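You operate a simulated robot arm through the tools that you are given. There is no shell and no other tool. Be economical: measure what you need, move in short steps, check, and stop when the job is done.

You run a simulated two-armed robot. Do the job below in one go: nothing can be reset, and whatever is moved stays where it is left.

JOB
Shut the discs drawer. Then close the cup drawer. Then take the silver ball and put it on the top of the bender bench. Then open the small drawer. Do these in the order given.

Only the result counts: the job must be done as asked and must still hold three seconds after the hand-in. Knocking over, shifting, dropping, spilling or breaking anything else fails it.

ROBOT AND FRAMES
Two 7-joint arms with two-finger grippers on one trunk, on a base that drives. Base frame: it is fixed to the floor where the robot stands at the start and does not move with it; the origin is under the middle of the robot, x ahead of it, y to its left, z up. Lengths are in m, angles in rad, forces in N, time in s.
The left shoulder is at the start at [0.041, 0.161, 1.13], the right one opposite. With the tool pointing down near the work surface each hand reaches from about 0.28 to 0.74 m from the robot's upright axis, wherever it stands, measured 20 degrees to its own side. Places, roughly: cup drawer [-1.5, 2.5, 0.6]; discs drawer [0.5, -0.1, 0.7]; silver ball (4x4x4 cm) [0.6, 0.1, 0.9]; small drawer [-2.3, -1.1, 0.8]; top of the bender bench (20x29 cm) [0.56, 1.8, 0.86]. Payload 2.45 kg a hand.
The TCP of each hand is the grasp point between the finger pads, 0.026 m short of the fingertips. In the tool frame z runs along the fingers and y along their closing line. The gripper opens to 0.096 m. The gripper's body begins 0.069 m behind the TCP.
Orientation is told as [roll, pitch, yaw] about the base's x, y, z axes, in that order, counted from this pose: with the fingers straight down and closing along the base's y, the tool's x points along the base's -x, its y along +y and its z along -z.

CONTROLS
- The arms move only by the tool apply_moves. It takes "left_series", "right_series" or both (then of equal length, played together; a hand with none holds still); each is a list of rows, each a list of 3 entries, a list of its own where there are three numbers: the shift along the base's x, y, z in units of 250 mm (1.0 is 250 mm), then the turn, a rotation vector about the base's x, y, z in units of 60 degrees (1.0 is 60 degrees), then the finger opening in mm, from 0 to 96. In form: [[[tx, ty, tz], [wx, wy, wz], claw], ...]. A call has 1 to 12 rows; each row is the pose to reach, as a shift and turn from the pose commanded when the call began. A call with a number of a shift or a turn outside -1 to 1 is refused whole. Rows are played at 5 a second. More than 0.05 m and 0.15 rad between two rows, or a gripper value outside its range, and nothing of the call is played. A pose out of reach is approached as far as the arm can. The call stops where the force on the tool passes 40 N (or 10 N more than at its start, if that is more) or the arm is blocked; 0.2 s more then pass. The fingers move at their own pace and stop on an object; they squeeze with about 37 N. The grip force told is the motor's: it shows also when the fingers shut on nothing. Time passes only in rows, and 0.2 s behind the last, so rows that repeat a pose let the fingers close. The reply holds the time, the measured pose of the TCP, the force on the tool along the base axes, the opening and the grip force, in the units named above and with some noise, with the torque about the TCP (base axes, N m) and any sound that the robot's microphone picked up.
- Cameras (640 x 400 px; columns grow to the right, rows downward): "scene" is now at [0.1006, -0.0029, 1.5914]; the picture's right is [-0.03, -1.00, 0.00], its down [-0.87, 0.02, -0.49] and it looks along [0.49, -0.01, -0.87] (base axes); focal length 290 px, centre (320, 200). "left" rides on the left gripper at [0.082, -0.003, -0.098] in its tool frame; the picture's right is [0.04, 1.00, 0.00], its down [-0.73, 0.03, -0.68] and it looks along [-0.68, 0.03, 0.73] (tool axes); focal length 256 px, centre (320, 200). "right" rides on the right gripper at [0.082, 0.003, -0.098] in its tool frame; the picture's right is [-0.04, 1.00, 0.00], its down [-0.73, -0.03, -0.68] and it looks along [-0.68, -0.03, 0.73] (tool axes); focal length 256 px, centre (320, 200). There is no depth. A picture from a camera that has moved, and an enlarged one, comes with that camera's place and axes in the base frame and with its lens.
- capture(camera): a new picture of that camera. No time passes.
- lift_body(by): slides the trunk up (or, below 0, down) by that many m; the arms and the scene camera ride with it, the base frame stays. It gives what a move gives, with no picture.
- drive_base(legs): drives the robot by 1 to 6 legs, each [ahead, left, turn to the left] in m, m and rad, along the robot's own axes; the way and the turn of a leg run together, so that a leg with both is an arc; at most 1.5 m and 3.142 rad a leg. The arms and the cameras ride along, it lands a little off, and it stops where it bumps. It gives what a move gives.
- head_to(pan, tilt): turns the head with the scene camera to pan (to the left, within 2.094 rad either way) and tilt (down, from -0.506 to 1.204), counted from straight ahead of the robot. It gives what a move gives.
- close_up(camera, box): a new picture of the part [left, top, right, bottom] of that camera's present view, enlarged. No time passes.
- job_done(): hands the job in; it is judged then, once.

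Go step by step. Nothing tells you exact positions but the pictures and the camera data: compare them with the known pose of the tool, close in by small moves and look again before you grip or let go. The budget is 165 turns and 118 pictures, counting those below and the enlarged ones. Unless the task says otherwise, let go and move clear before handing in.

The tools are called as name(argument=value, ...) on one line, values as JSON. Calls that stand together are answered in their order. apply_moves: Moves the arms, as the interface text tells. Its arguments: {"type":"object","properties":{"left_series":{"type":"array","items":{"type":"array"}},"right_series":{"type":"array","items":{"type":"array"}}},"required":[]} The other tools are called the same way: lift_body (by) slides the trunk up or down; drive_base (legs) drives the base; head_to (pan, tilt) turns the head that bears the scene camera; capture (camera) takes a picture; close_up (camera, box) takes an enlarged picture of a part of a camera's view; job_done () hands the job in.

At the start:

```text
clock: 0.0
left_tcp_pos: [0.572, 0.2361, 1.1112]
left_tcp_rot: [0.001, 0.002, 0.0]
left_contact_force: [0.7, 0.0, -0.5]
left_torque: [-0.02, 0.0, 0.0]
left_opening: 0.0959
left_grip_force: 0.0
right_tcp_pos: [0.4771, -0.2104, 1.1743]
right_tcp_rot: [0.0, 0.001, -0.001]
right_contact_force: [-0.2, 0.2, 0.1]
right_torque: [0.01, -0.01, 0.02]
right_opening: 0.0957
right_grip_force: 0.0
trunk travel left (down, up): [-0.3, 0.267]
robot x, y, heading: [0.0003, -0.003, -0.001]
head pan, tilt: [-0.028, 1.054]
```

scene: 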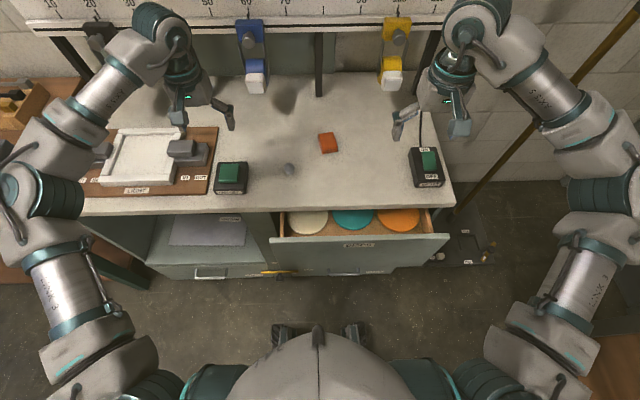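
right: 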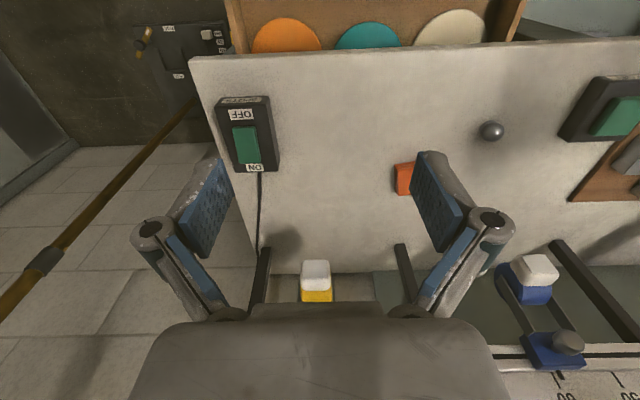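
left: 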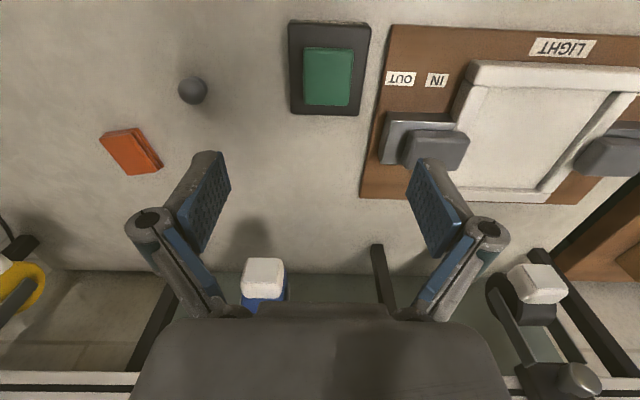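

The discs drawer stands partly open under the bench, the silver ball lies on the bench near [0.6, 0.08, 0.9]. I'll look closer at the drawer first.

close_up(camera="scene", box=[200, 130, 480, 305])

```text
2.29 times, centred on (340, 218) of scene
camera zoom: at [0.1006, -0.0029, 1.5914], right [-0.03, -1.0, 0.0], down [-0.87, 0.02, -0.49], along [0.49, -0.01, -0.87], focal length 663 px, centre (274, 160)
```

zoom: 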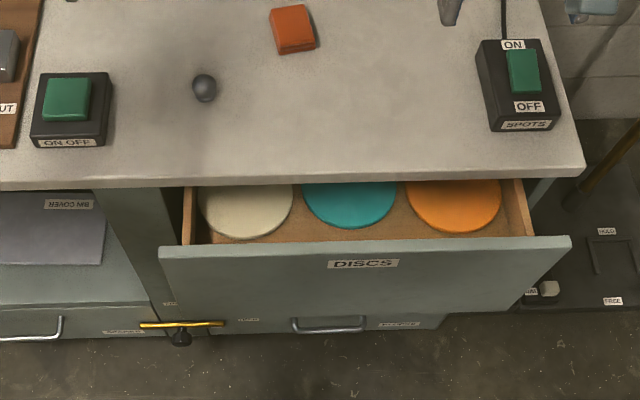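

I'll survey the room before moving.

head_to(pan=1.6, tilt=0.5)

capture(camera="scene")

head_to(pan=2.09, tilt=0.5)

capture(camera="scene")

head_to(pan=-2.09, tilt=0.5)

capture(camera="scene")

```text
clock: 1.7
left_tcp_pos: [0.5683, 0.2376, 1.1123]
left_tcp_rot: [0.0, -0.003, 0.002]
left_contact_force: [-1.2, 0.1, 0.5]
left_torque: [0.01, -0.01, -0.03]
left_opening: 0.0962
left_grip_force: 0.0
right_tcp_pos: [0.4738, -0.2101, 1.1777]
right_tcp_rot: [-0.001, 0.0, -0.003]
right_contact_force: [-0.3, 1.1, -0.6]
right_torque: [0.0, 0.0, -0.01]
right_opening: 0.0961
right_grip_force: 0.1
trunk travel left (down, up): [-0.3, 0.267]
robot x, y, heading: [-0.0001, -0.0004, -0.002]
head pan, tilt: [1.6, 0.499]
```

```text
113 pictures are left
camera scene: at [0.032, 0.09, 1.6364], right [1.0, 0.03, 0.0], down [0.01, -0.48, -0.88], along [-0.03, 0.88, -0.48], focal length 290 px, centre (320, 200)
```

scene: 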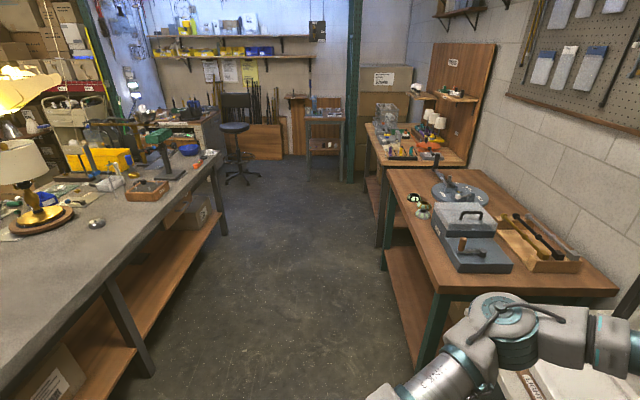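

```text
clock: 2.6
left_tcp_pos: [0.5694, 0.2382, 1.1139]
left_tcp_rot: [0.0, -0.003, 0.002]
left_contact_force: [-0.3, -0.2, 0.6]
left_torque: [0.01, 0.01, -0.01]
left_opening: 0.096
left_grip_force: 0.0
right_tcp_pos: [0.4739, -0.2112, 1.1771]
right_tcp_rot: [0.001, -0.003, -0.001]
right_contact_force: [-0.4, -0.7, -0.1]
right_torque: [0.02, 0.01, 0.04]
right_opening: 0.096
right_grip_force: 0.0
trunk travel left (down, up): [-0.3, 0.267]
robot x, y, heading: [0.0002, -0.0017, 0.0]
head pan, tilt: [2.089, 0.499]
```

```text
112 pictures are left
camera scene: at [-0.0105, 0.0781, 1.6366], right [0.87, 0.49, 0.0], down [0.23, -0.42, -0.88], along [-0.44, 0.76, -0.48], focal length 290 px, centre (320, 200)
```

scene: 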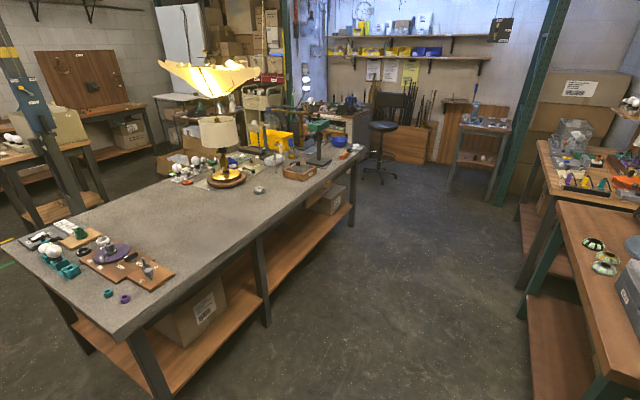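

```text
clock: 6.0
left_tcp_pos: [0.5691, 0.2368, 1.1135]
left_tcp_rot: [-0.001, -0.003, 0.001]
left_contact_force: [-1.2, -0.9, 1.1]
left_torque: [0.0, 0.02, -0.02]
left_opening: 0.096
left_grip_force: 0.0
right_tcp_pos: [0.4726, -0.2111, 1.1768]
right_tcp_rot: [0.0, -0.001, -0.001]
right_contact_force: [-0.4, 0.3, -0.3]
right_torque: [-0.03, 0.02, -0.01]
right_opening: 0.0957
right_grip_force: 0.0
trunk travel left (down, up): [-0.3, 0.267]
robot x, y, heading: [-0.0031, -0.0018, -0.005]
head pan, tilt: [-2.089, 0.499]
```

```text
111 pictures are left
camera scene: at [-0.0106, -0.0802, 1.6366], right [-0.87, 0.5, 0.0], down [0.23, 0.42, -0.88], along [-0.44, -0.76, -0.48], focal length 290 px, centre (320, 200)
```

scene: 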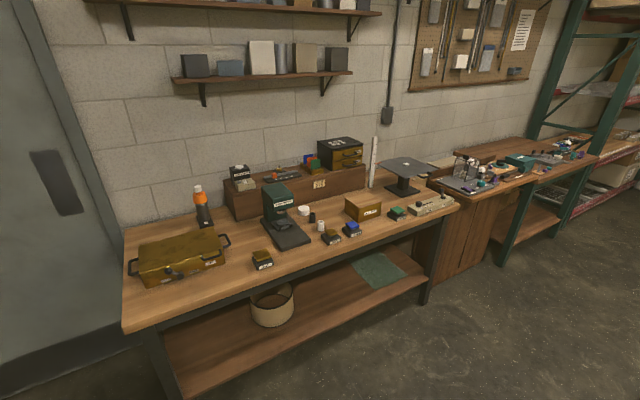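

Rough map obtained. Next I back off a bit and look at the drawer bank from further back.

drive_base(legs=[[-0.3, 0, 0]])

head_to(pan=0.0, tilt=0.9)

capture(camera="scene")

close_up(camera="scene", box=[220, 180, 460, 330])

```text
clock: 8.0
left_tcp_pos: [0.2819, 0.2381, 1.1133]
left_tcp_rot: [0.0, -0.003, 0.003]
left_contact_force: [0.6, 0.4, -0.1]
left_torque: [0.03, 0.0, 0.01]
left_opening: 0.0961
left_grip_force: 0.0
right_tcp_pos: [0.1869, -0.2111, 1.1759]
right_tcp_rot: [-0.002, -0.001, -0.001]
right_contact_force: [-0.2, -0.4, 0.4]
right_torque: [0.0, -0.03, -0.01]
right_opening: 0.0958
right_grip_force: 0.2
trunk travel left (down, up): [-0.3, 0.267]
robot x, y, heading: [-0.2875, -0.0031, -0.001]
head pan, tilt: [-2.089, 0.499]
```

```text
clock: 10.0
left_tcp_pos: [0.278, 0.2375, 1.1158]
left_tcp_rot: [0.0, -0.005, 0.002]
left_contact_force: [-0.2, 0.0, 0.0]
left_torque: [0.01, 0.02, 0.0]
left_opening: 0.0958
left_grip_force: 0.0
right_tcp_pos: [0.1817, -0.2097, 1.1787]
right_tcp_rot: [0.0, -0.007, -0.001]
right_contact_force: [0.2, 0.7, 0.1]
right_torque: [-0.01, 0.02, 0.02]
right_opening: 0.096
right_grip_force: 0.1
trunk travel left (down, up): [-0.3, 0.267]
robot x, y, heading: [-0.2886, -0.0021, 0.001]
head pan, tilt: [0.0, 0.901]
```

```text
110 pictures are left
camera scene: at [-0.1774, -0.0012, 1.6022], right [0.0, -1.0, 0.0], down [-0.79, 0.0, -0.62], along [0.62, 0.0, -0.79], focal length 290 px, centre (320, 200)
```

scene: 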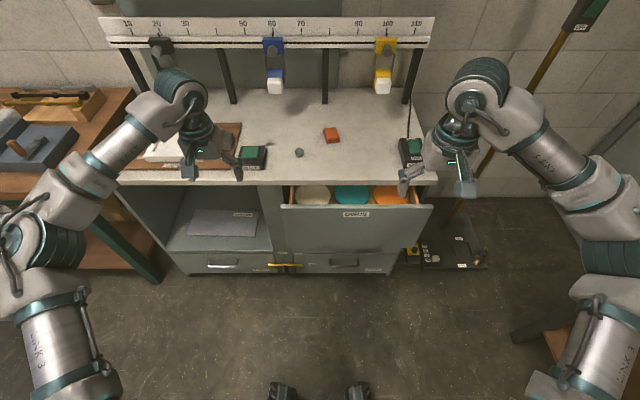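

```text
2.67 times, centred on (340, 255) of scene
camera zoom: at [-0.1774, -0.0012, 1.6022], right [0.0, -1.0, 0.0], down [-0.79, 0.0, -0.62], along [0.62, 0.0, -0.79], focal length 774 px, centre (267, 53)
```

zoom: 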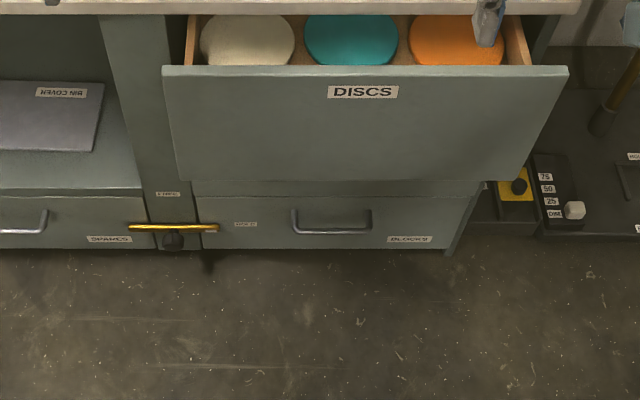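

The drawer front is at x≈0.415, z 0.52–0.81, y −0.39…0.13. I'll come in with the right hand, fingers closed and slanted 45° forward, and push at its centre.

apply_moves(right_series=[[[0.06, 0.05, -0.16], [0, -0.125, 0], 0], [[0.12, 0.1, -0.32], [0, -0.25, 0], 0], [[0.18, 0.15, -0.48], [0, -0.375, 0], 0], [[0.24, 0.2, -0.64], [0, -0.5, 0], 0], [[0.3, 0.25, -0.8], [0, -0.625, 0], 0], [[0.36, 0.3, -0.96], [0, -0.75, 0], 0], [[0.36, 0.3, -0.96], [0, -0.75, 0], 0]])

capture(camera="scene")

```text
clock: 11.6
left_tcp_pos: [0.2762, 0.238, 1.1164]
left_tcp_rot: [0.0, -0.006, 0.001]
left_contact_force: [0.1, -0.7, -0.7]
left_torque: [-0.01, -0.03, -0.01]
left_opening: 0.0961
left_grip_force: 0.0
right_tcp_pos: [0.2707, -0.1349, 0.9367]
right_tcp_rot: [0.001, -0.792, 0.0]
right_contact_force: [-0.1, 0.2, -0.2]
right_torque: [0.0, -0.02, -0.02]
right_opening: 0.0
right_grip_force: 28.6
trunk travel left (down, up): [-0.3, 0.267]
robot x, y, heading: [-0.288, 0.0025, 0.003]
head pan, tilt: [0.0, 0.901]
```

```text
108 pictures are left
camera scene: at [-0.178, -0.0006, 1.6023], right [0.0, -1.0, 0.0], down [-0.79, 0.0, -0.62], along [0.62, 0.0, -0.79], focal length 290 px, centre (320, 200)
```

scene: 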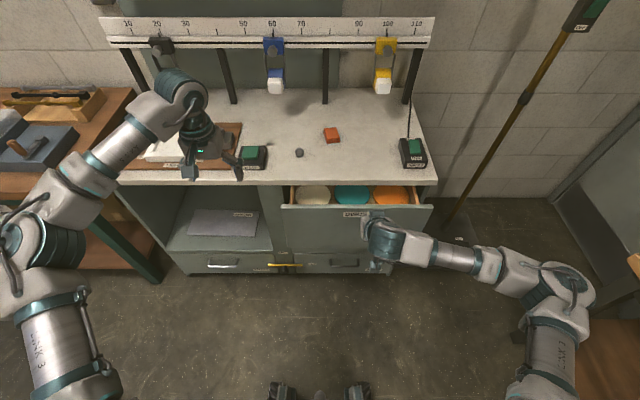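

apply_moves(right_series=[[[0, 0, -0.18], [0, 0, 0], 0], [[0, 0.01, -0.36], [0, 0, 0], 0], [[0, 0.02, -0.54], [0, 0, 0], 0], [[0, 0.02, -0.72], [0, 0, 0], 0], [[0, 0.02, -0.9], [0, 0, 0], 0], [[0.12, 0.02, -0.94], [0, 0, 0], 0], [[0.24, 0.02, -0.94], [0, 0, 0], 0], [[0.34, 0.02, -0.94], [0, 0, 0], 0], [[0.42, 0.02, -0.94], [0, 0, 0], 0], [[0.48, 0.02, -0.94], [0, 0, 0], 0], [[0.54, 0.02, -0.94], [0, 0, 0], 0], [[0.6, 0.02, -0.94], [0, 0, 0], 0]])

capture(camera="scene")

```text
clock: 14.2
left_tcp_pos: [0.2769, 0.2397, 1.116]
left_tcp_rot: [-0.002, -0.008, 0.0]
left_contact_force: [0.9, 0.9, 0.1]
left_torque: [0.03, -0.01, 0.01]
left_opening: 0.096
left_grip_force: 0.2
right_tcp_pos: [0.4232, -0.1276, 0.7037]
right_tcp_rot: [-0.001, -0.793, 0.001]
right_contact_force: [0.4, -1.1, 0.1]
right_torque: [0.03, -0.02, 0.02]
right_opening: 0.006
right_grip_force: 28.7
trunk travel left (down, up): [-0.3, 0.267]
robot x, y, heading: [-0.2854, -0.0037, -0.004]
head pan, tilt: [0.0, 0.901]
```

```text
107 pictures are left
camera scene: at [-0.1766, 0.0005, 1.6022], right [0.0, -1.0, 0.0], down [-0.79, 0.0, -0.62], along [0.62, 0.0, -0.79], focal length 290 px, centre (320, 200)
```

scene: 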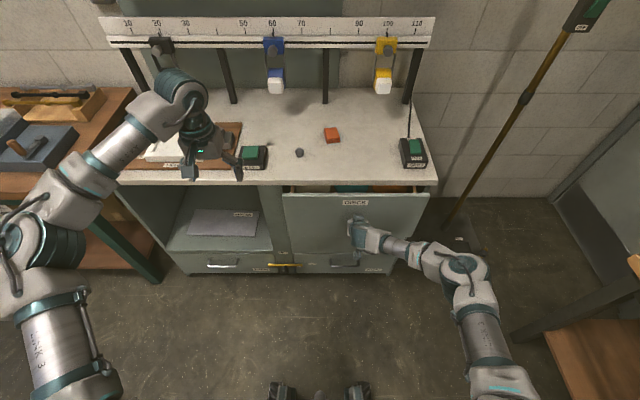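

The drawer slides easily; pushing on.

apply_moves(right_series=[[[0.05, 0, 0], [0, 0, 0], 0], [[0.1, 0, 0], [0, 0, 0], 0], [[0.15, 0, 0], [0, 0, 0], 0], [[0.2, 0, 0], [0, 0, 0], 0], [[0.25, 0, 0], [0, 0, 0], 0], [[0.3, 0, 0], [0, 0, 0], 0]])

close_up(camera="scene", box=[240, 160, 460, 300])

```text
clock: 15.3
left_tcp_pos: [0.2721, 0.2391, 1.1188]
left_tcp_rot: [-0.001, -0.012, 0.003]
left_contact_force: [0.6, -0.2, 0.2]
left_torque: [-0.01, -0.02, 0.0]
left_opening: 0.0959
left_grip_force: 0.1
right_tcp_pos: [0.4712, -0.1313, 0.7051]
right_tcp_rot: [-0.003, -0.792, 0.001]
right_contact_force: [0.2, -0.5, -0.1]
right_torque: [0.01, -0.04, 0.0]
right_opening: 0.0
right_grip_force: 28.7
trunk travel left (down, up): [-0.3, 0.267]
robot x, y, heading: [-0.2885, 0.0002, -0.003]
head pan, tilt: [0.0, 0.901]
stopped in row 5 (right hand): the force on the tool passed its limit at 59 N (the readings are from after the stop); the commanded pose is now the measured one
```

```text
2.86 times, centred on (350, 230) of scene
camera zoom: at [-0.18, 0.0008, 1.6025], right [0.0, -1.0, 0.0], down [-0.79, 0.0, -0.62], along [0.62, 0.0, -0.79], focal length 829 px, centre (234, 114)
```

zoom: 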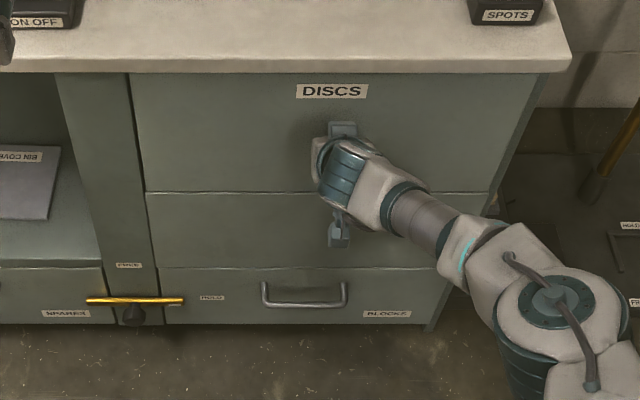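

It hit its stop and looks flush. I retract and check.

apply_moves(right_series=[[[-0.18, 0, 0], [0, 0, 0], 0], [[-0.36, 0, 0], [0, 0, 0], 0], [[-0.54, 0, 0.1], [0, 0, 0], 0], [[-0.7, 0, 0.2], [0, 0, 0], 0], [[-0.8, -0.1, 0.35], [0, 0, 0], 0], [[-0.8, -0.2, 0.5], [0, 0, 0], 0], [[-0.8, -0.3, 0.66], [0, 0, 0], 0], [[-0.8, -0.3, 0.84], [0, 0, 0], 0], [[-0.8, -0.3, 1.0], [0, 0, 0], 0]])

capture(camera="scene")

close_up(camera="scene", box=[240, 160, 460, 300])

```text
refused: row 3 steps farther than a row can; nothing moved
```

```text
105 pictures are left
camera scene: at [-0.18, 0.0008, 1.6025], right [0.0, -1.0, 0.0], down [-0.79, 0.0, -0.62], along [0.62, 0.0, -0.79], focal length 290 px, centre (320, 200)
```

scene: 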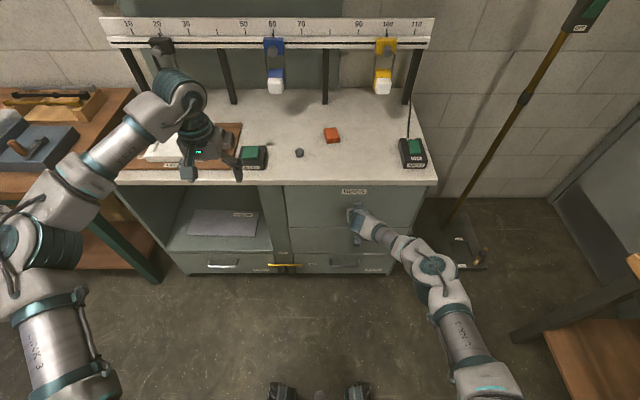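

```text
2.86 times, centred on (350, 230) of scene
camera zoom: at [-0.18, 0.0008, 1.6025], right [0.0, -1.0, 0.0], down [-0.79, 0.0, -0.62], along [0.62, 0.0, -0.79], focal length 829 px, centre (234, 114)
```

zoom: 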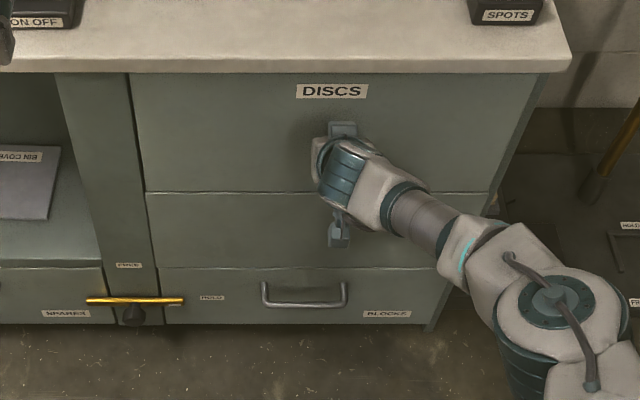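

apply_moves(right_series=[[[-0.18, 0, 0], [0, 0, 0], 0], [[-0.36, 0, 0], [0, 0, 0], 0], [[-0.5, 0, 0.1], [0, 0, 0], 0], [[-0.62, 0, 0.22], [0, 0, 0], 0], [[-0.72, -0.06, 0.35], [0, 0, 0], 0], [[-0.8, -0.12, 0.5], [0, 0, 0], 0], [[-0.8, -0.18, 0.66], [0, 0, 0], 0], [[-0.8, -0.24, 0.82], [0, 0, 0], 0], [[-0.8, -0.3, 0.98], [0, 0, 0], 0]])

close_up(camera="scene", box=[240, 160, 460, 300])

```text
clock: 17.3
left_tcp_pos: [0.2725, 0.2372, 1.1175]
left_tcp_rot: [0.0, -0.011, 0.002]
left_contact_force: [0.1, -0.9, -0.2]
left_torque: [0.01, 0.01, -0.02]
left_opening: 0.0963
left_grip_force: 0.0
right_tcp_pos: [0.2716, -0.2042, 0.9483]
right_tcp_rot: [-0.004, -0.788, -0.001]
right_contact_force: [-0.3, -1.3, 0.0]
right_torque: [-0.01, 0.02, 0.01]
right_opening: 0.0
right_grip_force: 28.2
trunk travel left (down, up): [-0.3, 0.267]
robot x, y, heading: [-0.2872, -0.0046, -0.002]
head pan, tilt: [0.0, 0.901]
```

```text
2.86 times, centred on (350, 230) of scene
camera zoom: at [-0.1784, -0.0017, 1.6023], right [0.0, -1.0, 0.0], down [-0.79, 0.0, -0.62], along [0.62, 0.0, -0.79], focal length 829 px, centre (234, 114)
```

zoom: 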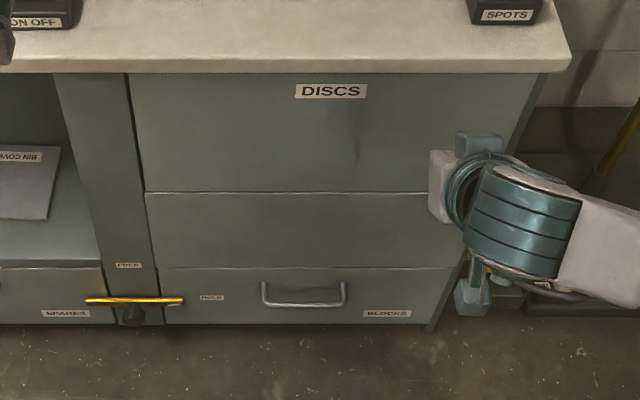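

The discs drawer is shut and stays. Now I raise the right hand and turn left toward the cup drawer to look.

apply_moves(right_series=[[[0, 0, 0.18], [0, 0.125, 0], 40], [[0, 0, 0.36], [0, 0.25, 0], 40], [[0, 0, 0.54], [0, 0.375, 0], 40], [[0, 0, 0.72], [0, 0.5, 0], 40], [[-0.1, 0, 0.86], [0, 0.625, 0], 40], [[-0.2, 0, 1.0], [0, 0.75, 0], 40]])

drive_base(legs=[[0, 0, 1.571]])

head_to(pan=0.3, tilt=0.35)

capture(camera="scene")

```text
clock: 18.7
left_tcp_pos: [0.2717, 0.2386, 1.1185]
left_tcp_rot: [0.0, -0.012, 0.003]
left_contact_force: [0.1, -0.4, 0.7]
left_torque: [-0.03, -0.02, -0.01]
left_opening: 0.0959
left_grip_force: 0.1
right_tcp_pos: [0.2177, -0.2067, 1.1991]
right_tcp_rot: [-0.001, -0.003, -0.002]
right_contact_force: [0.4, 1.1, -0.6]
right_torque: [0.03, 0.01, -0.02]
right_opening: 0.0403
right_grip_force: 0.0
trunk travel left (down, up): [-0.3, 0.267]
robot x, y, heading: [-0.2869, -0.0024, 0.003]
head pan, tilt: [0.0, 0.901]
```

```text
clock: 23.0
left_tcp_pos: [-0.5466, 0.5505, 1.117]
left_tcp_rot: [0.0, -0.011, 1.61]
left_contact_force: [-0.3, 0.1, 0.2]
left_torque: [0.0, 0.01, 0.0]
left_opening: 0.0959
left_grip_force: 0.1
right_tcp_pos: [-0.0998, 0.5143, 1.1991]
right_tcp_rot: [-0.003, -0.003, 1.609]
right_contact_force: [-0.1, -0.4, -0.3]
right_torque: [-0.01, 0.01, -0.02]
right_opening: 0.04
right_grip_force: 0.0
trunk travel left (down, up): [-0.3, 0.267]
robot x, y, heading: [-0.2894, -0.0003, 1.612]
head pan, tilt: [0.0, 0.901]
```

```text
clock: 23.9
left_tcp_pos: [-0.5468, 0.5463, 1.1199]
left_tcp_rot: [0.002, -0.015, 1.61]
left_contact_force: [0.0, 0.5, 0.0]
left_torque: [0.01, 0.01, 0.01]
left_opening: 0.096
left_grip_force: 0.1
right_tcp_pos: [-0.0994, 0.5106, 1.2006]
right_tcp_rot: [-0.004, -0.008, 1.609]
right_contact_force: [-0.2, 1.0, -0.8]
right_torque: [0.01, 0.02, 0.03]
right_opening: 0.0401
right_grip_force: 0.1
trunk travel left (down, up): [-0.3, 0.267]
robot x, y, heading: [-0.2852, 0.007, 1.61]
head pan, tilt: [0.3, 0.351]
```

```text
102 pictures are left
camera scene: at [-0.3212, 0.1224, 1.6496], right [0.94, 0.33, 0.0], down [0.12, -0.33, -0.94], along [-0.31, 0.88, -0.35], focal length 290 px, centre (320, 200)
```

scene: 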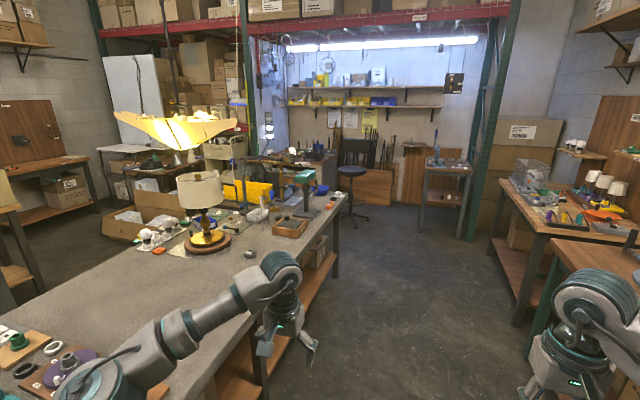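

close_up(camera="scene", box=[200, 130, 380, 300])

```text
2.35 times, centred on (290, 215) of scene
camera zoom: at [-0.3212, 0.1224, 1.6496], right [0.94, 0.33, 0.0], down [0.12, -0.33, -0.94], along [-0.31, 0.88, -0.35], focal length 683 px, centre (391, 165)
```

zoom: 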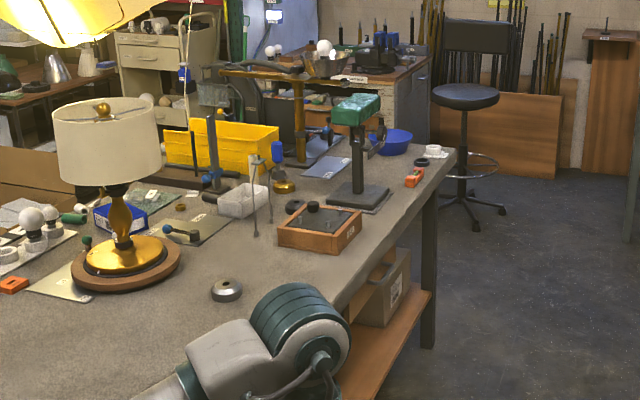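

I drive along the aisle past the lamp table to look for the cup drawer at the table's far end.

drive_base(legs=[[1.5, -0.1, -0.04], [0.6, 0, 0]])

head_to(pan=1.3, tilt=0.6)

capture(camera="scene")

```text
refused: leg 1 is longer than a leg can be; nothing moved
```

```text
clock: 25.2
left_tcp_pos: [-0.5459, 0.5472, 1.119]
left_tcp_rot: [0.0, -0.014, 1.612]
left_contact_force: [0.9, -0.6, -0.1]
left_torque: [0.01, 0.02, 0.0]
left_opening: 0.0959
left_grip_force: 0.0
right_tcp_pos: [-0.0986, 0.5108, 1.201]
right_tcp_rot: [-0.004, -0.005, 1.608]
right_contact_force: [-0.3, -0.9, -1.0]
right_torque: [-0.01, 0.0, 0.01]
right_opening: 0.0401
right_grip_force: 0.0
trunk travel left (down, up): [-0.3, 0.267]
robot x, y, heading: [-0.2891, -0.0007, 1.613]
head pan, tilt: [1.3, 0.6]
```

```text
100 pictures are left
camera scene: at [-0.3762, 0.0548, 1.6272], right [0.23, 0.97, 0.0], down [0.55, -0.13, -0.82], along [-0.8, 0.19, -0.57], focal length 290 px, centre (320, 200)
```

scene: 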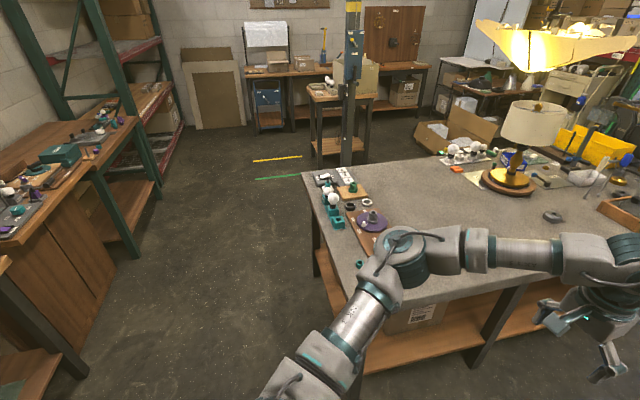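

drive_base(legs=[[0.2, -0.2, -0.04], [1.4, 0, 0], [0.6, 0, 0]])

capture(camera="scene")

```text
clock: 36.9
left_tcp_pos: [-0.3655, 2.786, 1.1191]
left_tcp_rot: [-0.003, -0.016, 1.585]
left_contact_force: [-0.1, -0.4, 0.5]
left_torque: [-0.03, -0.05, 0.01]
left_opening: 0.096
left_grip_force: 0.0
right_tcp_pos: [0.0806, 2.7394, 1.2014]
right_tcp_rot: [-0.008, -0.008, 1.583]
right_contact_force: [-0.5, 0.9, -0.7]
right_torque: [-0.03, 0.0, 0.0]
right_opening: 0.0399
right_grip_force: 0.1
trunk travel left (down, up): [-0.3, 0.267]
robot x, y, heading: [-0.1135, 2.2351, 1.591]
head pan, tilt: [1.3, 0.6]
```

```text
99 pictures are left
camera scene: at [-0.2004, 2.2895, 1.6275], right [0.25, 0.97, 0.0], down [0.54, -0.15, -0.83], along [-0.8, 0.21, -0.56], focal length 290 px, centre (320, 200)
```

scene: 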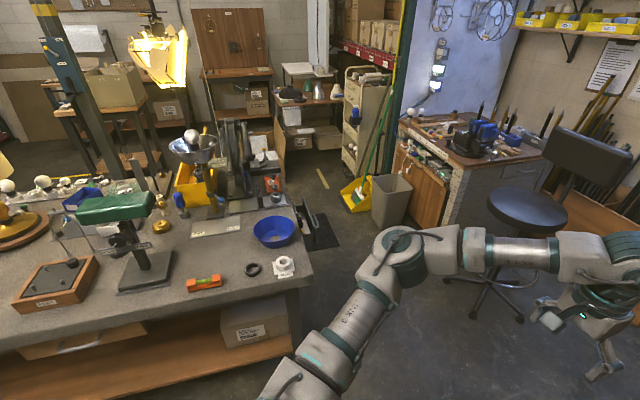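

close_up(camera="scene", box=[160, 130, 400, 290])

```text
2.50 times, centred on (280, 210) of scene
camera zoom: at [-0.2004, 2.2895, 1.6275], right [0.25, 0.97, 0.0], down [0.54, -0.15, -0.83], along [-0.8, 0.21, -0.56], focal length 725 px, centre (420, 175)
```

zoom: 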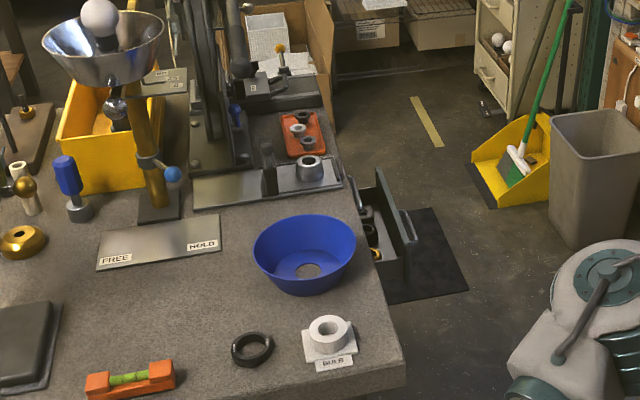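

The cup drawer is open at the far end of the lamp table, front facing +y near [-1.45, 2.6]. I go round the end and look at it from there.

drive_base(legs=[[0.85, 0, 0], [0, 0, 1.9]])

head_to(pan=0.0, tilt=0.6)

capture(camera="scene")

```text
clock: 46.0
left_tcp_pos: [-0.5411, 2.6235, 1.1195]
left_tcp_rot: [-0.009, -0.019, -2.739]
left_contact_force: [-0.3, 0.9, 0.0]
left_torque: [0.01, 0.0, -0.03]
left_opening: 0.0961
left_grip_force: 0.1
right_tcp_pos: [-0.6643, 3.0525, 1.205]
right_tcp_rot: [-0.014, -0.009, -2.741]
right_contact_force: [-0.1, -0.4, -0.3]
right_torque: [0.01, 0.01, 0.04]
right_opening: 0.0398
right_grip_force: 0.0
trunk travel left (down, up): [-0.3, 0.267]
robot x, y, heading: [-0.1275, 3.0686, -2.738]
head pan, tilt: [1.3, 0.6]
```

```text
clock: 47.5
left_tcp_pos: [-0.5404, 2.6318, 1.1235]
left_tcp_rot: [-0.004, -0.019, -2.737]
left_contact_force: [-0.2, -0.1, 0.7]
left_torque: [0.02, 0.02, 0.0]
left_opening: 0.0961
left_grip_force: 0.1
right_tcp_pos: [-0.6638, 3.0624, 1.2049]
right_tcp_rot: [-0.008, -0.016, -2.74]
right_contact_force: [-0.1, -0.8, 0.0]
right_torque: [-0.03, -0.02, -0.01]
right_opening: 0.0401
right_grip_force: 0.0
trunk travel left (down, up): [-0.3, 0.267]
robot x, y, heading: [-0.1266, 3.0694, -2.739]
head pan, tilt: [0.0, 0.6]
```

```text
97 pictures are left
camera scene: at [-0.2451, 3.0207, 1.627], right [-0.39, 0.92, 0.0], down [0.52, 0.22, -0.82], along [-0.76, -0.32, -0.57], focal length 290 px, centre (320, 200)
```

scene: 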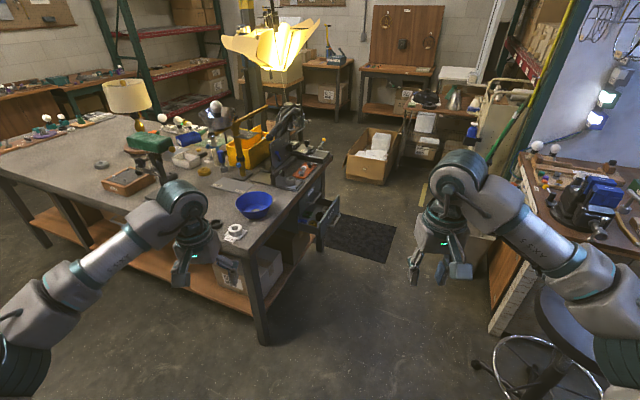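

close_up(camera="scene", box=[220, 120, 400, 280])

```text
2.50 times, centred on (310, 200) of scene
camera zoom: at [-0.2451, 3.0207, 1.627], right [-0.39, 0.92, 0.0], down [0.52, 0.22, -0.82], along [-0.76, -0.32, -0.57], focal length 725 px, centre (345, 200)
```

zoom: 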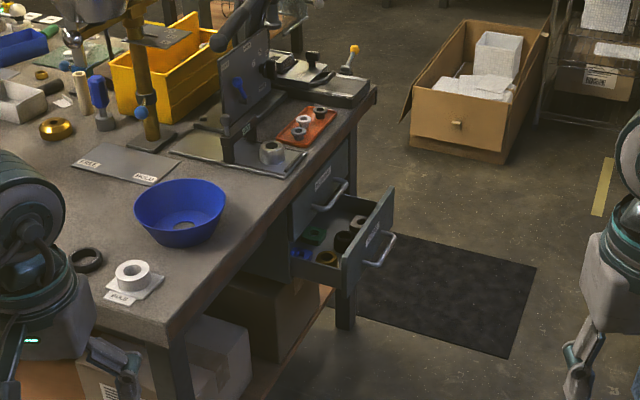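

The lower drawer of the pedestal is the open one: front centre about [-1.47, 2.57, 0.6], pushed in along −y. I move to stand at about [-1.0, 3.0] facing it.

drive_base(legs=[[0, 0, 0.64], [0.5, -0.7, 0]])

head_to(pan=-0.3, tilt=0.95)

capture(camera="scene")

capture(camera="right")

```text
clock: 53.8
left_tcp_pos: [-1.07, 2.4102, 1.1231]
left_tcp_rot: [-0.006, -0.02, -2.126]
left_contact_force: [-0.3, -0.5, -0.5]
left_torque: [0.03, 0.01, -0.01]
left_opening: 0.096
left_grip_force: 0.0
right_tcp_pos: [-1.4202, 2.6917, 1.2073]
right_tcp_rot: [-0.009, -0.015, -2.128]
right_contact_force: [0.3, -0.2, 0.3]
right_torque: [0.01, 0.02, -0.02]
right_opening: 0.0401
right_grip_force: 0.0
trunk travel left (down, up): [-0.3, 0.267]
robot x, y, heading: [-0.9855, 3.0059, -2.124]
head pan, tilt: [0.0, 0.6]
```

```text
clock: 54.6
left_tcp_pos: [-1.0704, 2.4139, 1.1257]
left_tcp_rot: [-0.007, -0.024, -2.124]
left_contact_force: [0.3, 1.0, 0.3]
left_torque: [-0.02, 0.01, -0.01]
left_opening: 0.0961
left_grip_force: 0.1
right_tcp_pos: [-1.4184, 2.6956, 1.2077]
right_tcp_rot: [-0.008, -0.018, -2.129]
right_contact_force: [0.1, 0.3, -0.2]
right_torque: [0.01, 0.0, 0.0]
right_opening: 0.0402
right_grip_force: 0.1
trunk travel left (down, up): [-0.3, 0.267]
robot x, y, heading: [-0.9883, 3.005, -2.13]
head pan, tilt: [-0.3, 0.949]
```

```text
95 pictures are left
camera scene: at [-1.0629, 2.9267, 1.5987], right [-0.65, 0.76, 0.0], down [0.62, 0.53, -0.58], along [-0.44, -0.38, -0.82], focal length 290 px, centre (320, 200)
```

scene: 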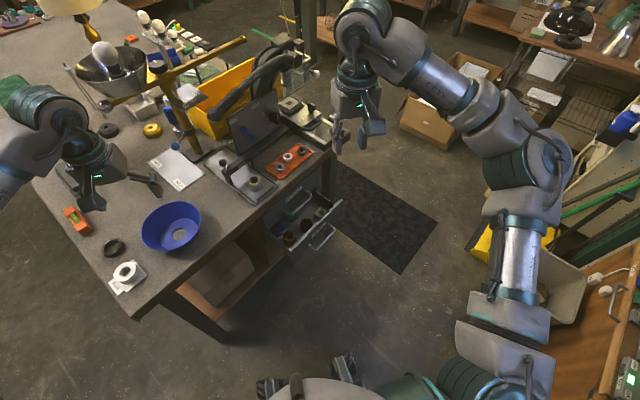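

```text
94 pictures are left
camera right: at [-1.3711, 2.7644, 1.3038], right [0.83, -0.56, -0.01], down [-0.4, -0.6, 0.69], along [-0.39, -0.57, -0.72], focal length 256 px, centre (320, 200)
```

right: 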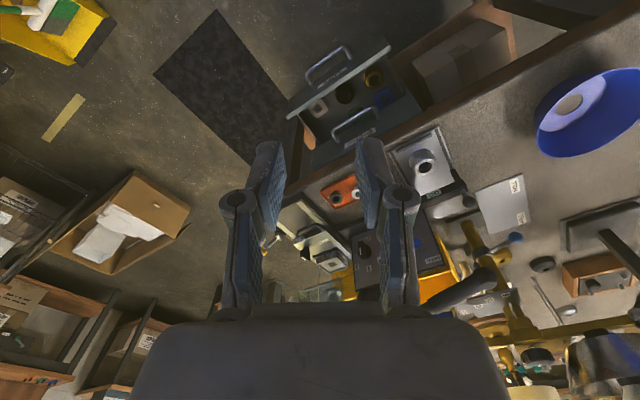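

close_up(camera="scene", box=[230, 150, 370, 270])

close_up(camera="right", box=[270, 20, 420, 170])

```text
3.33 times, centred on (300, 210) of scene
camera zoom: at [-1.0629, 2.9267, 1.5987], right [-0.65, 0.76, 0.0], down [0.62, 0.53, -0.58], along [-0.44, -0.38, -0.82], focal length 967 px, centre (387, 167)
```

zoom: 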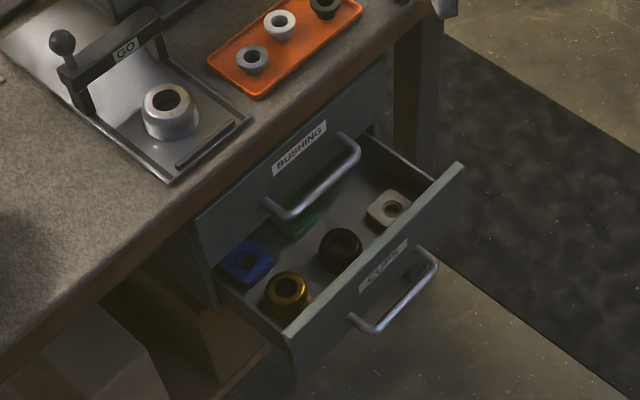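

```text
2.67 times, centred on (345, 95) of right
camera zoom: at [-1.3711, 2.7644, 1.3038], right [0.83, -0.56, -0.01], down [-0.4, -0.6, 0.69], along [-0.39, -0.57, -0.72], focal length 683 px, centre (253, 480)
```

zoom: 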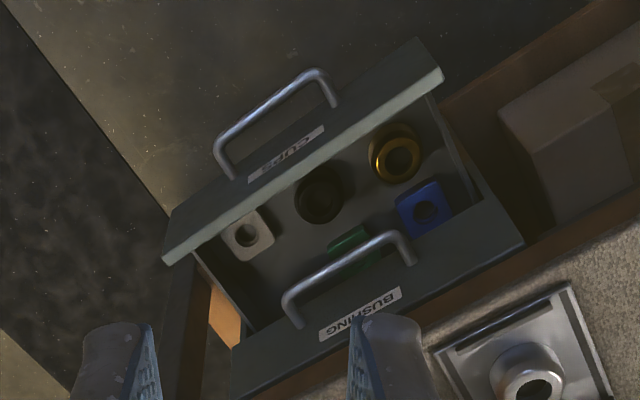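

The label reads CUPS on the open drawer (BUSHING above is shut). I'll push the panel beside its handle at x≈−1.375, z≈0.6 with the right hand slanted toward −y.

apply_moves(right_series=[[[0.03, 0.03, -0.15], [0, 0, 0.09], 0], [[0.06, 0.06, -0.3], [0, 0, 0.18], 0], [[0.09, 0.09, -0.45], [0, 0, 0.27], 0], [[0.12, 0.12, -0.6], [0, 0, 0.36], 0], [[0.15, 0.15, -0.75], [0, 0, 0.45], 0], [[0.17, 0.18, -0.9], [0, 0, 0.532], 0]])

apply_moves(right_series=[[[0, 0, -0.14], [-0.125, 0, 0], 0], [[0, 0, -0.28], [-0.25, 0, 0], 0], [[0, 0, -0.42], [-0.375, 0, 0], 0], [[0, 0, -0.56], [-0.5, 0, 0], 0], [[0, 0, -0.7], [-0.625, 0, 0], 0], [[0, 0, -0.84], [-0.75, 0, 0], 0]])

capture(camera="scene")

```text
clock: 56.0
left_tcp_pos: [-1.0703, 2.415, 1.1264]
left_tcp_rot: [-0.004, -0.024, -2.125]
left_contact_force: [0.6, 0.1, 1.2]
left_torque: [-0.01, -0.02, -0.03]
left_opening: 0.0959
left_grip_force: 0.1
right_tcp_pos: [-1.3785, 2.7439, 0.9836]
right_tcp_rot: [-0.009, -0.019, -1.569]
right_contact_force: [-0.2, -0.2, -0.2]
right_torque: [0.02, 0.0, 0.0]
right_opening: 0.0001
right_grip_force: 28.4
trunk travel left (down, up): [-0.3, 0.267]
robot x, y, heading: [-0.9845, 3.0054, -2.128]
head pan, tilt: [-0.3, 0.949]
```

```text
clock: 57.4
left_tcp_pos: [-1.0695, 2.4157, 1.1272]
left_tcp_rot: [-0.004, -0.023, -2.125]
left_contact_force: [-0.1, 0.6, 0.8]
left_torque: [0.03, 0.03, 0.01]
left_opening: 0.096
left_grip_force: 0.0
right_tcp_pos: [-1.3732, 2.7435, 0.7743]
right_tcp_rot: [-0.007, -0.806, -1.572]
right_contact_force: [0.0, -0.1, 0.5]
right_torque: [0.04, 0.02, 0.0]
right_opening: 0.0001
right_grip_force: 28.6
trunk travel left (down, up): [-0.3, 0.267]
robot x, y, heading: [-0.9873, 3.0044, -2.124]
head pan, tilt: [-0.3, 0.949]
```

```text
91 pictures are left
camera scene: at [-1.0629, 2.9286, 1.5987], right [-0.65, 0.76, 0.0], down [0.62, 0.53, -0.58], along [-0.44, -0.38, -0.82], focal length 290 px, centre (320, 200)
```

scene: 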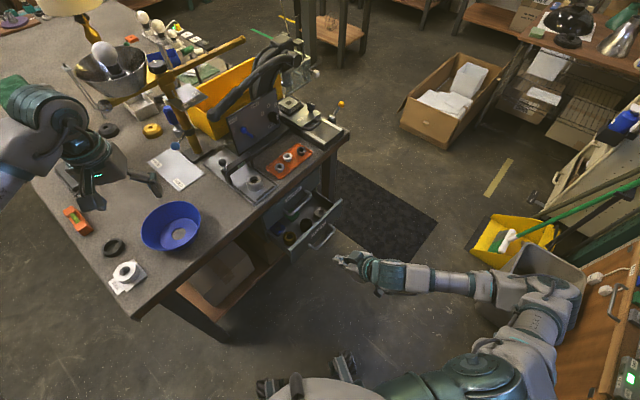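

apply_moves(right_series=[[[0, 0, -0.18], [0, 0, 0], 0], [[0, 0, -0.36], [0, 0, 0], 0], [[0, -0.04, -0.52], [0, 0, 0], 0], [[0, -0.12, -0.58], [0, 0, 0], 0], [[0, -0.24, -0.58], [0, 0, 0], 0], [[0, -0.36, -0.58], [0, 0, 0], 0], [[0, -0.48, -0.58], [0, 0, 0], 0]])

close_up(camera="scene", box=[230, 150, 390, 290])

```text
clock: 59.0
left_tcp_pos: [-1.0702, 2.4121, 1.1252]
left_tcp_rot: [-0.003, -0.024, -2.126]
left_contact_force: [0.3, -1.0, -0.1]
left_torque: [0.01, -0.01, -0.02]
left_opening: 0.096
left_grip_force: 0.0
right_tcp_pos: [-1.3784, 2.6202, 0.6296]
right_tcp_rot: [-0.009, -0.803, -1.571]
right_contact_force: [-1.1, -0.5, 0.8]
right_torque: [0.02, -0.02, 0.01]
right_opening: 0.0
right_grip_force: 28.5
trunk travel left (down, up): [-0.3, 0.267]
robot x, y, heading: [-0.9857, 3.008, -2.13]
head pan, tilt: [-0.3, 0.949]
```

```text
2.86 times, centred on (310, 220) of scene
camera zoom: at [-1.0617, 2.9254, 1.5986], right [-0.65, 0.76, 0.0], down [0.62, 0.53, -0.58], along [-0.44, -0.38, -0.82], focal length 829 px, centre (349, 143)
```

zoom: 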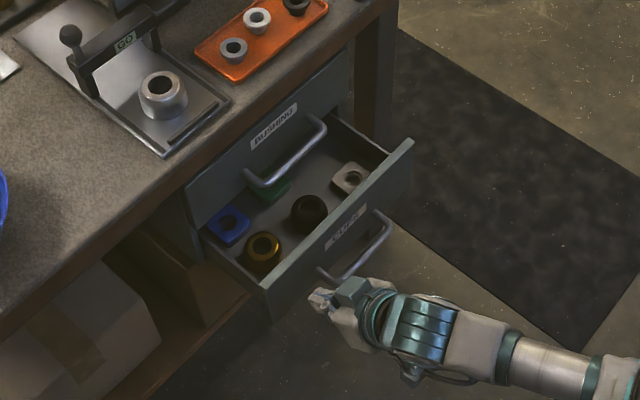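

apply_moves(right_series=[[[0, -0.08, 0], [0, 0, 0], 0], [[0, -0.16, 0], [0, 0, 0], 0], [[0, -0.24, 0], [0, 0, 0], 0], [[0, -0.32, 0], [0, 0, 0], 0], [[0, -0.4, 0], [0, 0, 0], 0], [[0, -0.46, 0], [0, 0, 0], 0], [[0, -0.51, 0], [0, 0, 0], 0], [[0, -0.56, 0], [0, 0, 0], 0], [[0, -0.61, 0], [0, 0, 0], 0], [[0, -0.66, 0], [0, 0, 0], 0], [[0, -0.71, 0], [0, 0, 0], 0], [[0, -0.76, 0], [0, 0, 0], 0]])

close_up(camera="scene", box=[230, 150, 390, 290])

```text
clock: 61.2
left_tcp_pos: [-1.0691, 2.4185, 1.127]
left_tcp_rot: [-0.005, -0.026, -2.128]
left_contact_force: [-0.3, -1.1, 0.2]
left_torque: [0.09, -0.02, 0.02]
left_opening: 0.0961
left_grip_force: 0.0
right_tcp_pos: [-1.377, 2.4673, 0.6215]
right_tcp_rot: [-0.007, -0.787, -1.573]
right_contact_force: [6.3, 35.6, 20.2]
right_torque: [-0.27, -0.07, 0.17]
right_opening: 0.0058
right_grip_force: 28.5
trunk travel left (down, up): [-0.3, 0.267]
robot x, y, heading: [-0.9853, 3.006, -2.131]
head pan, tilt: [-0.3, 0.949]
stopped in row 10 (right hand): the force on the tool passed its limit at 52 N (the readings are from after the stop); the commanded pose is now the measured one
```

```text
2.86 times, centred on (310, 220) of scene
camera zoom: at [-1.0633, 2.9302, 1.5989], right [-0.65, 0.76, 0.0], down [0.62, 0.53, -0.58], along [-0.44, -0.38, -0.82], focal length 829 px, centre (349, 143)
```

zoom: 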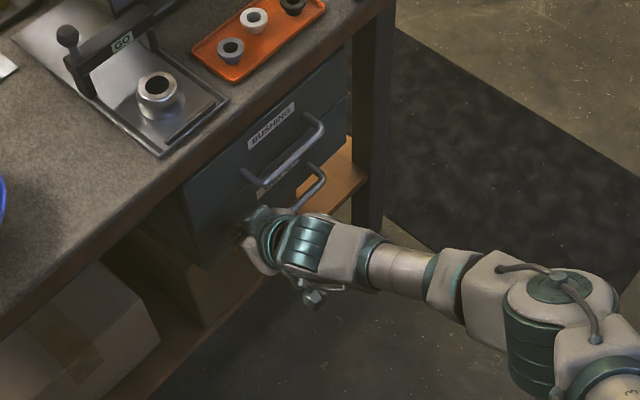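

apply_moves(right_series=[[[0, 0.18, 0], [0, 0, 0], 0], [[0, 0.36, 0], [0, 0, 0], 0], [[0, 0.54, 0], [0, 0, 0], 0], [[0, 0.72, 0], [0, 0, 0], 0], [[0, 0.9, 0], [0, 0, 0], 0], [[0.02, 0.98, 0.1], [0, 0, 0], 0]])

close_up(camera="scene", box=[230, 150, 390, 290])

capture(camera="right")

```text
clock: 62.6
left_tcp_pos: [-1.0679, 2.4173, 1.1279]
left_tcp_rot: [-0.006, -0.029, -2.127]
left_contact_force: [-0.4, 0.0, 0.5]
left_torque: [-0.01, 0.03, 0.02]
left_opening: 0.0961
left_grip_force: 0.0
right_tcp_pos: [-1.3686, 2.7117, 0.6473]
right_tcp_rot: [-0.011, -0.793, -1.571]
right_contact_force: [-1.2, 0.0, -0.1]
right_torque: [0.01, 0.01, -0.02]
right_opening: 0.0
right_grip_force: 28.2
trunk travel left (down, up): [-0.3, 0.267]
robot x, y, heading: [-0.9876, 3.0032, -2.126]
head pan, tilt: [-0.3, 0.949]
```

```text
2.86 times, centred on (310, 220) of scene
camera zoom: at [-1.0619, 2.9283, 1.5988], right [-0.65, 0.76, 0.0], down [0.62, 0.53, -0.58], along [-0.44, -0.38, -0.81], focal length 829 px, centre (349, 143)
```

zoom: 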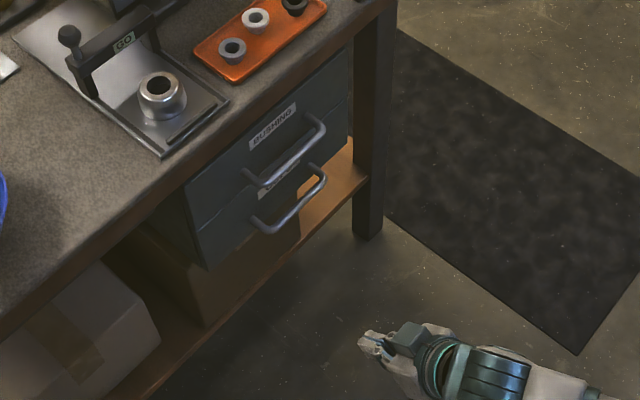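

```text
87 pictures are left
camera right: at [-1.3655, 2.8383, 0.6566], right [1.0, -0.03, 0.02], down [-0.02, -0.03, 1.0], along [-0.03, -1.0, -0.03], focal length 256 px, centre (320, 200)
```

right: 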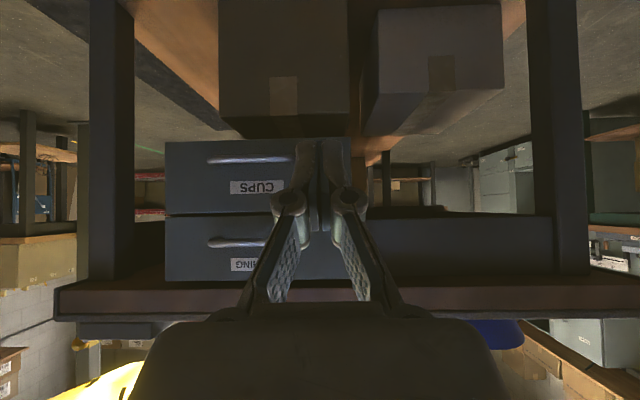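

The cup drawer is flush. Now I raise the right hand back and return to the first bench for the ball.

apply_moves(right_series=[[[0, 0, 0.16], [0.125, 0, 0], 40], [[0, 0, 0.32], [0.25, 0, 0], 40], [[0, 0, 0.48], [0.375, 0, 0], 40], [[0, 0, 0.64], [0.5, 0, 0], 40], [[0, 0, 0.8], [0.625, 0, 0], 40], [[0, 0, 0.96], [0.75, 0, 0], 40]])

apply_moves(right_series=[[[0, 0, 0.18], [0, 0, -0.09], 40], [[0, 0, 0.36], [0, 0, -0.18], 40], [[0, 0, 0.54], [0, 0, -0.27], 40], [[0, 0, 0.72], [0, 0, -0.36], 40], [[0, 0, 0.9], [0, 0, -0.45], 40], [[0, 0, 1.0], [0, 0, -0.532], 40]])

drive_base(legs=[[-0.46, 0.76, 0]])

```text
clock: 64.0
left_tcp_pos: [-1.068, 2.4165, 1.1277]
left_tcp_rot: [-0.005, -0.028, -2.127]
left_contact_force: [0.0, 0.2, 0.4]
left_torque: [0.01, 0.04, 0.0]
left_opening: 0.0959
left_grip_force: 0.0
right_tcp_pos: [-1.3733, 2.7076, 0.8889]
right_tcp_rot: [-0.008, -0.005, -1.57]
right_contact_force: [-0.6, -0.4, 0.1]
right_torque: [0.01, 0.0, 0.01]
right_opening: 0.0403
right_grip_force: 0.0
trunk travel left (down, up): [-0.3, 0.267]
robot x, y, heading: [-0.9863, 3.0065, -2.132]
head pan, tilt: [-0.3, 0.949]
```

```text
clock: 65.4
left_tcp_pos: [-1.0671, 2.4174, 1.1282]
left_tcp_rot: [-0.006, -0.028, -2.128]
left_contact_force: [0.2, 0.8, 0.0]
left_torque: [0.0, 0.0, 0.03]
left_opening: 0.096
left_grip_force: 0.1
right_tcp_pos: [-1.372, 2.7096, 1.1374]
right_tcp_rot: [-0.011, -0.008, -2.129]
right_contact_force: [-0.2, -0.5, -0.1]
right_torque: [0.03, -0.02, 0.0]
right_opening: 0.0402
right_grip_force: 0.1
trunk travel left (down, up): [-0.3, 0.267]
robot x, y, heading: [-0.9862, 3.0066, -2.132]
head pan, tilt: [-0.3, 0.949]
```

```text
clock: 70.0
left_tcp_pos: [-0.1992, 2.4234, 1.1287]
left_tcp_rot: [-0.004, -0.028, -2.12]
left_contact_force: [0.4, 0.0, 0.3]
left_torque: [-0.02, -0.05, -0.03]
left_opening: 0.096
left_grip_force: 0.0
right_tcp_pos: [-0.505, 2.7124, 1.1373]
right_tcp_rot: [-0.005, -0.007, -2.12]
right_contact_force: [0.0, -0.3, 0.9]
right_torque: [-0.02, -0.07, -0.01]
right_opening: 0.0399
right_grip_force: 0.1
trunk travel left (down, up): [-0.3, 0.267]
robot x, y, heading: [-0.12, 3.012, -2.119]
head pan, tilt: [-0.3, 0.949]
```

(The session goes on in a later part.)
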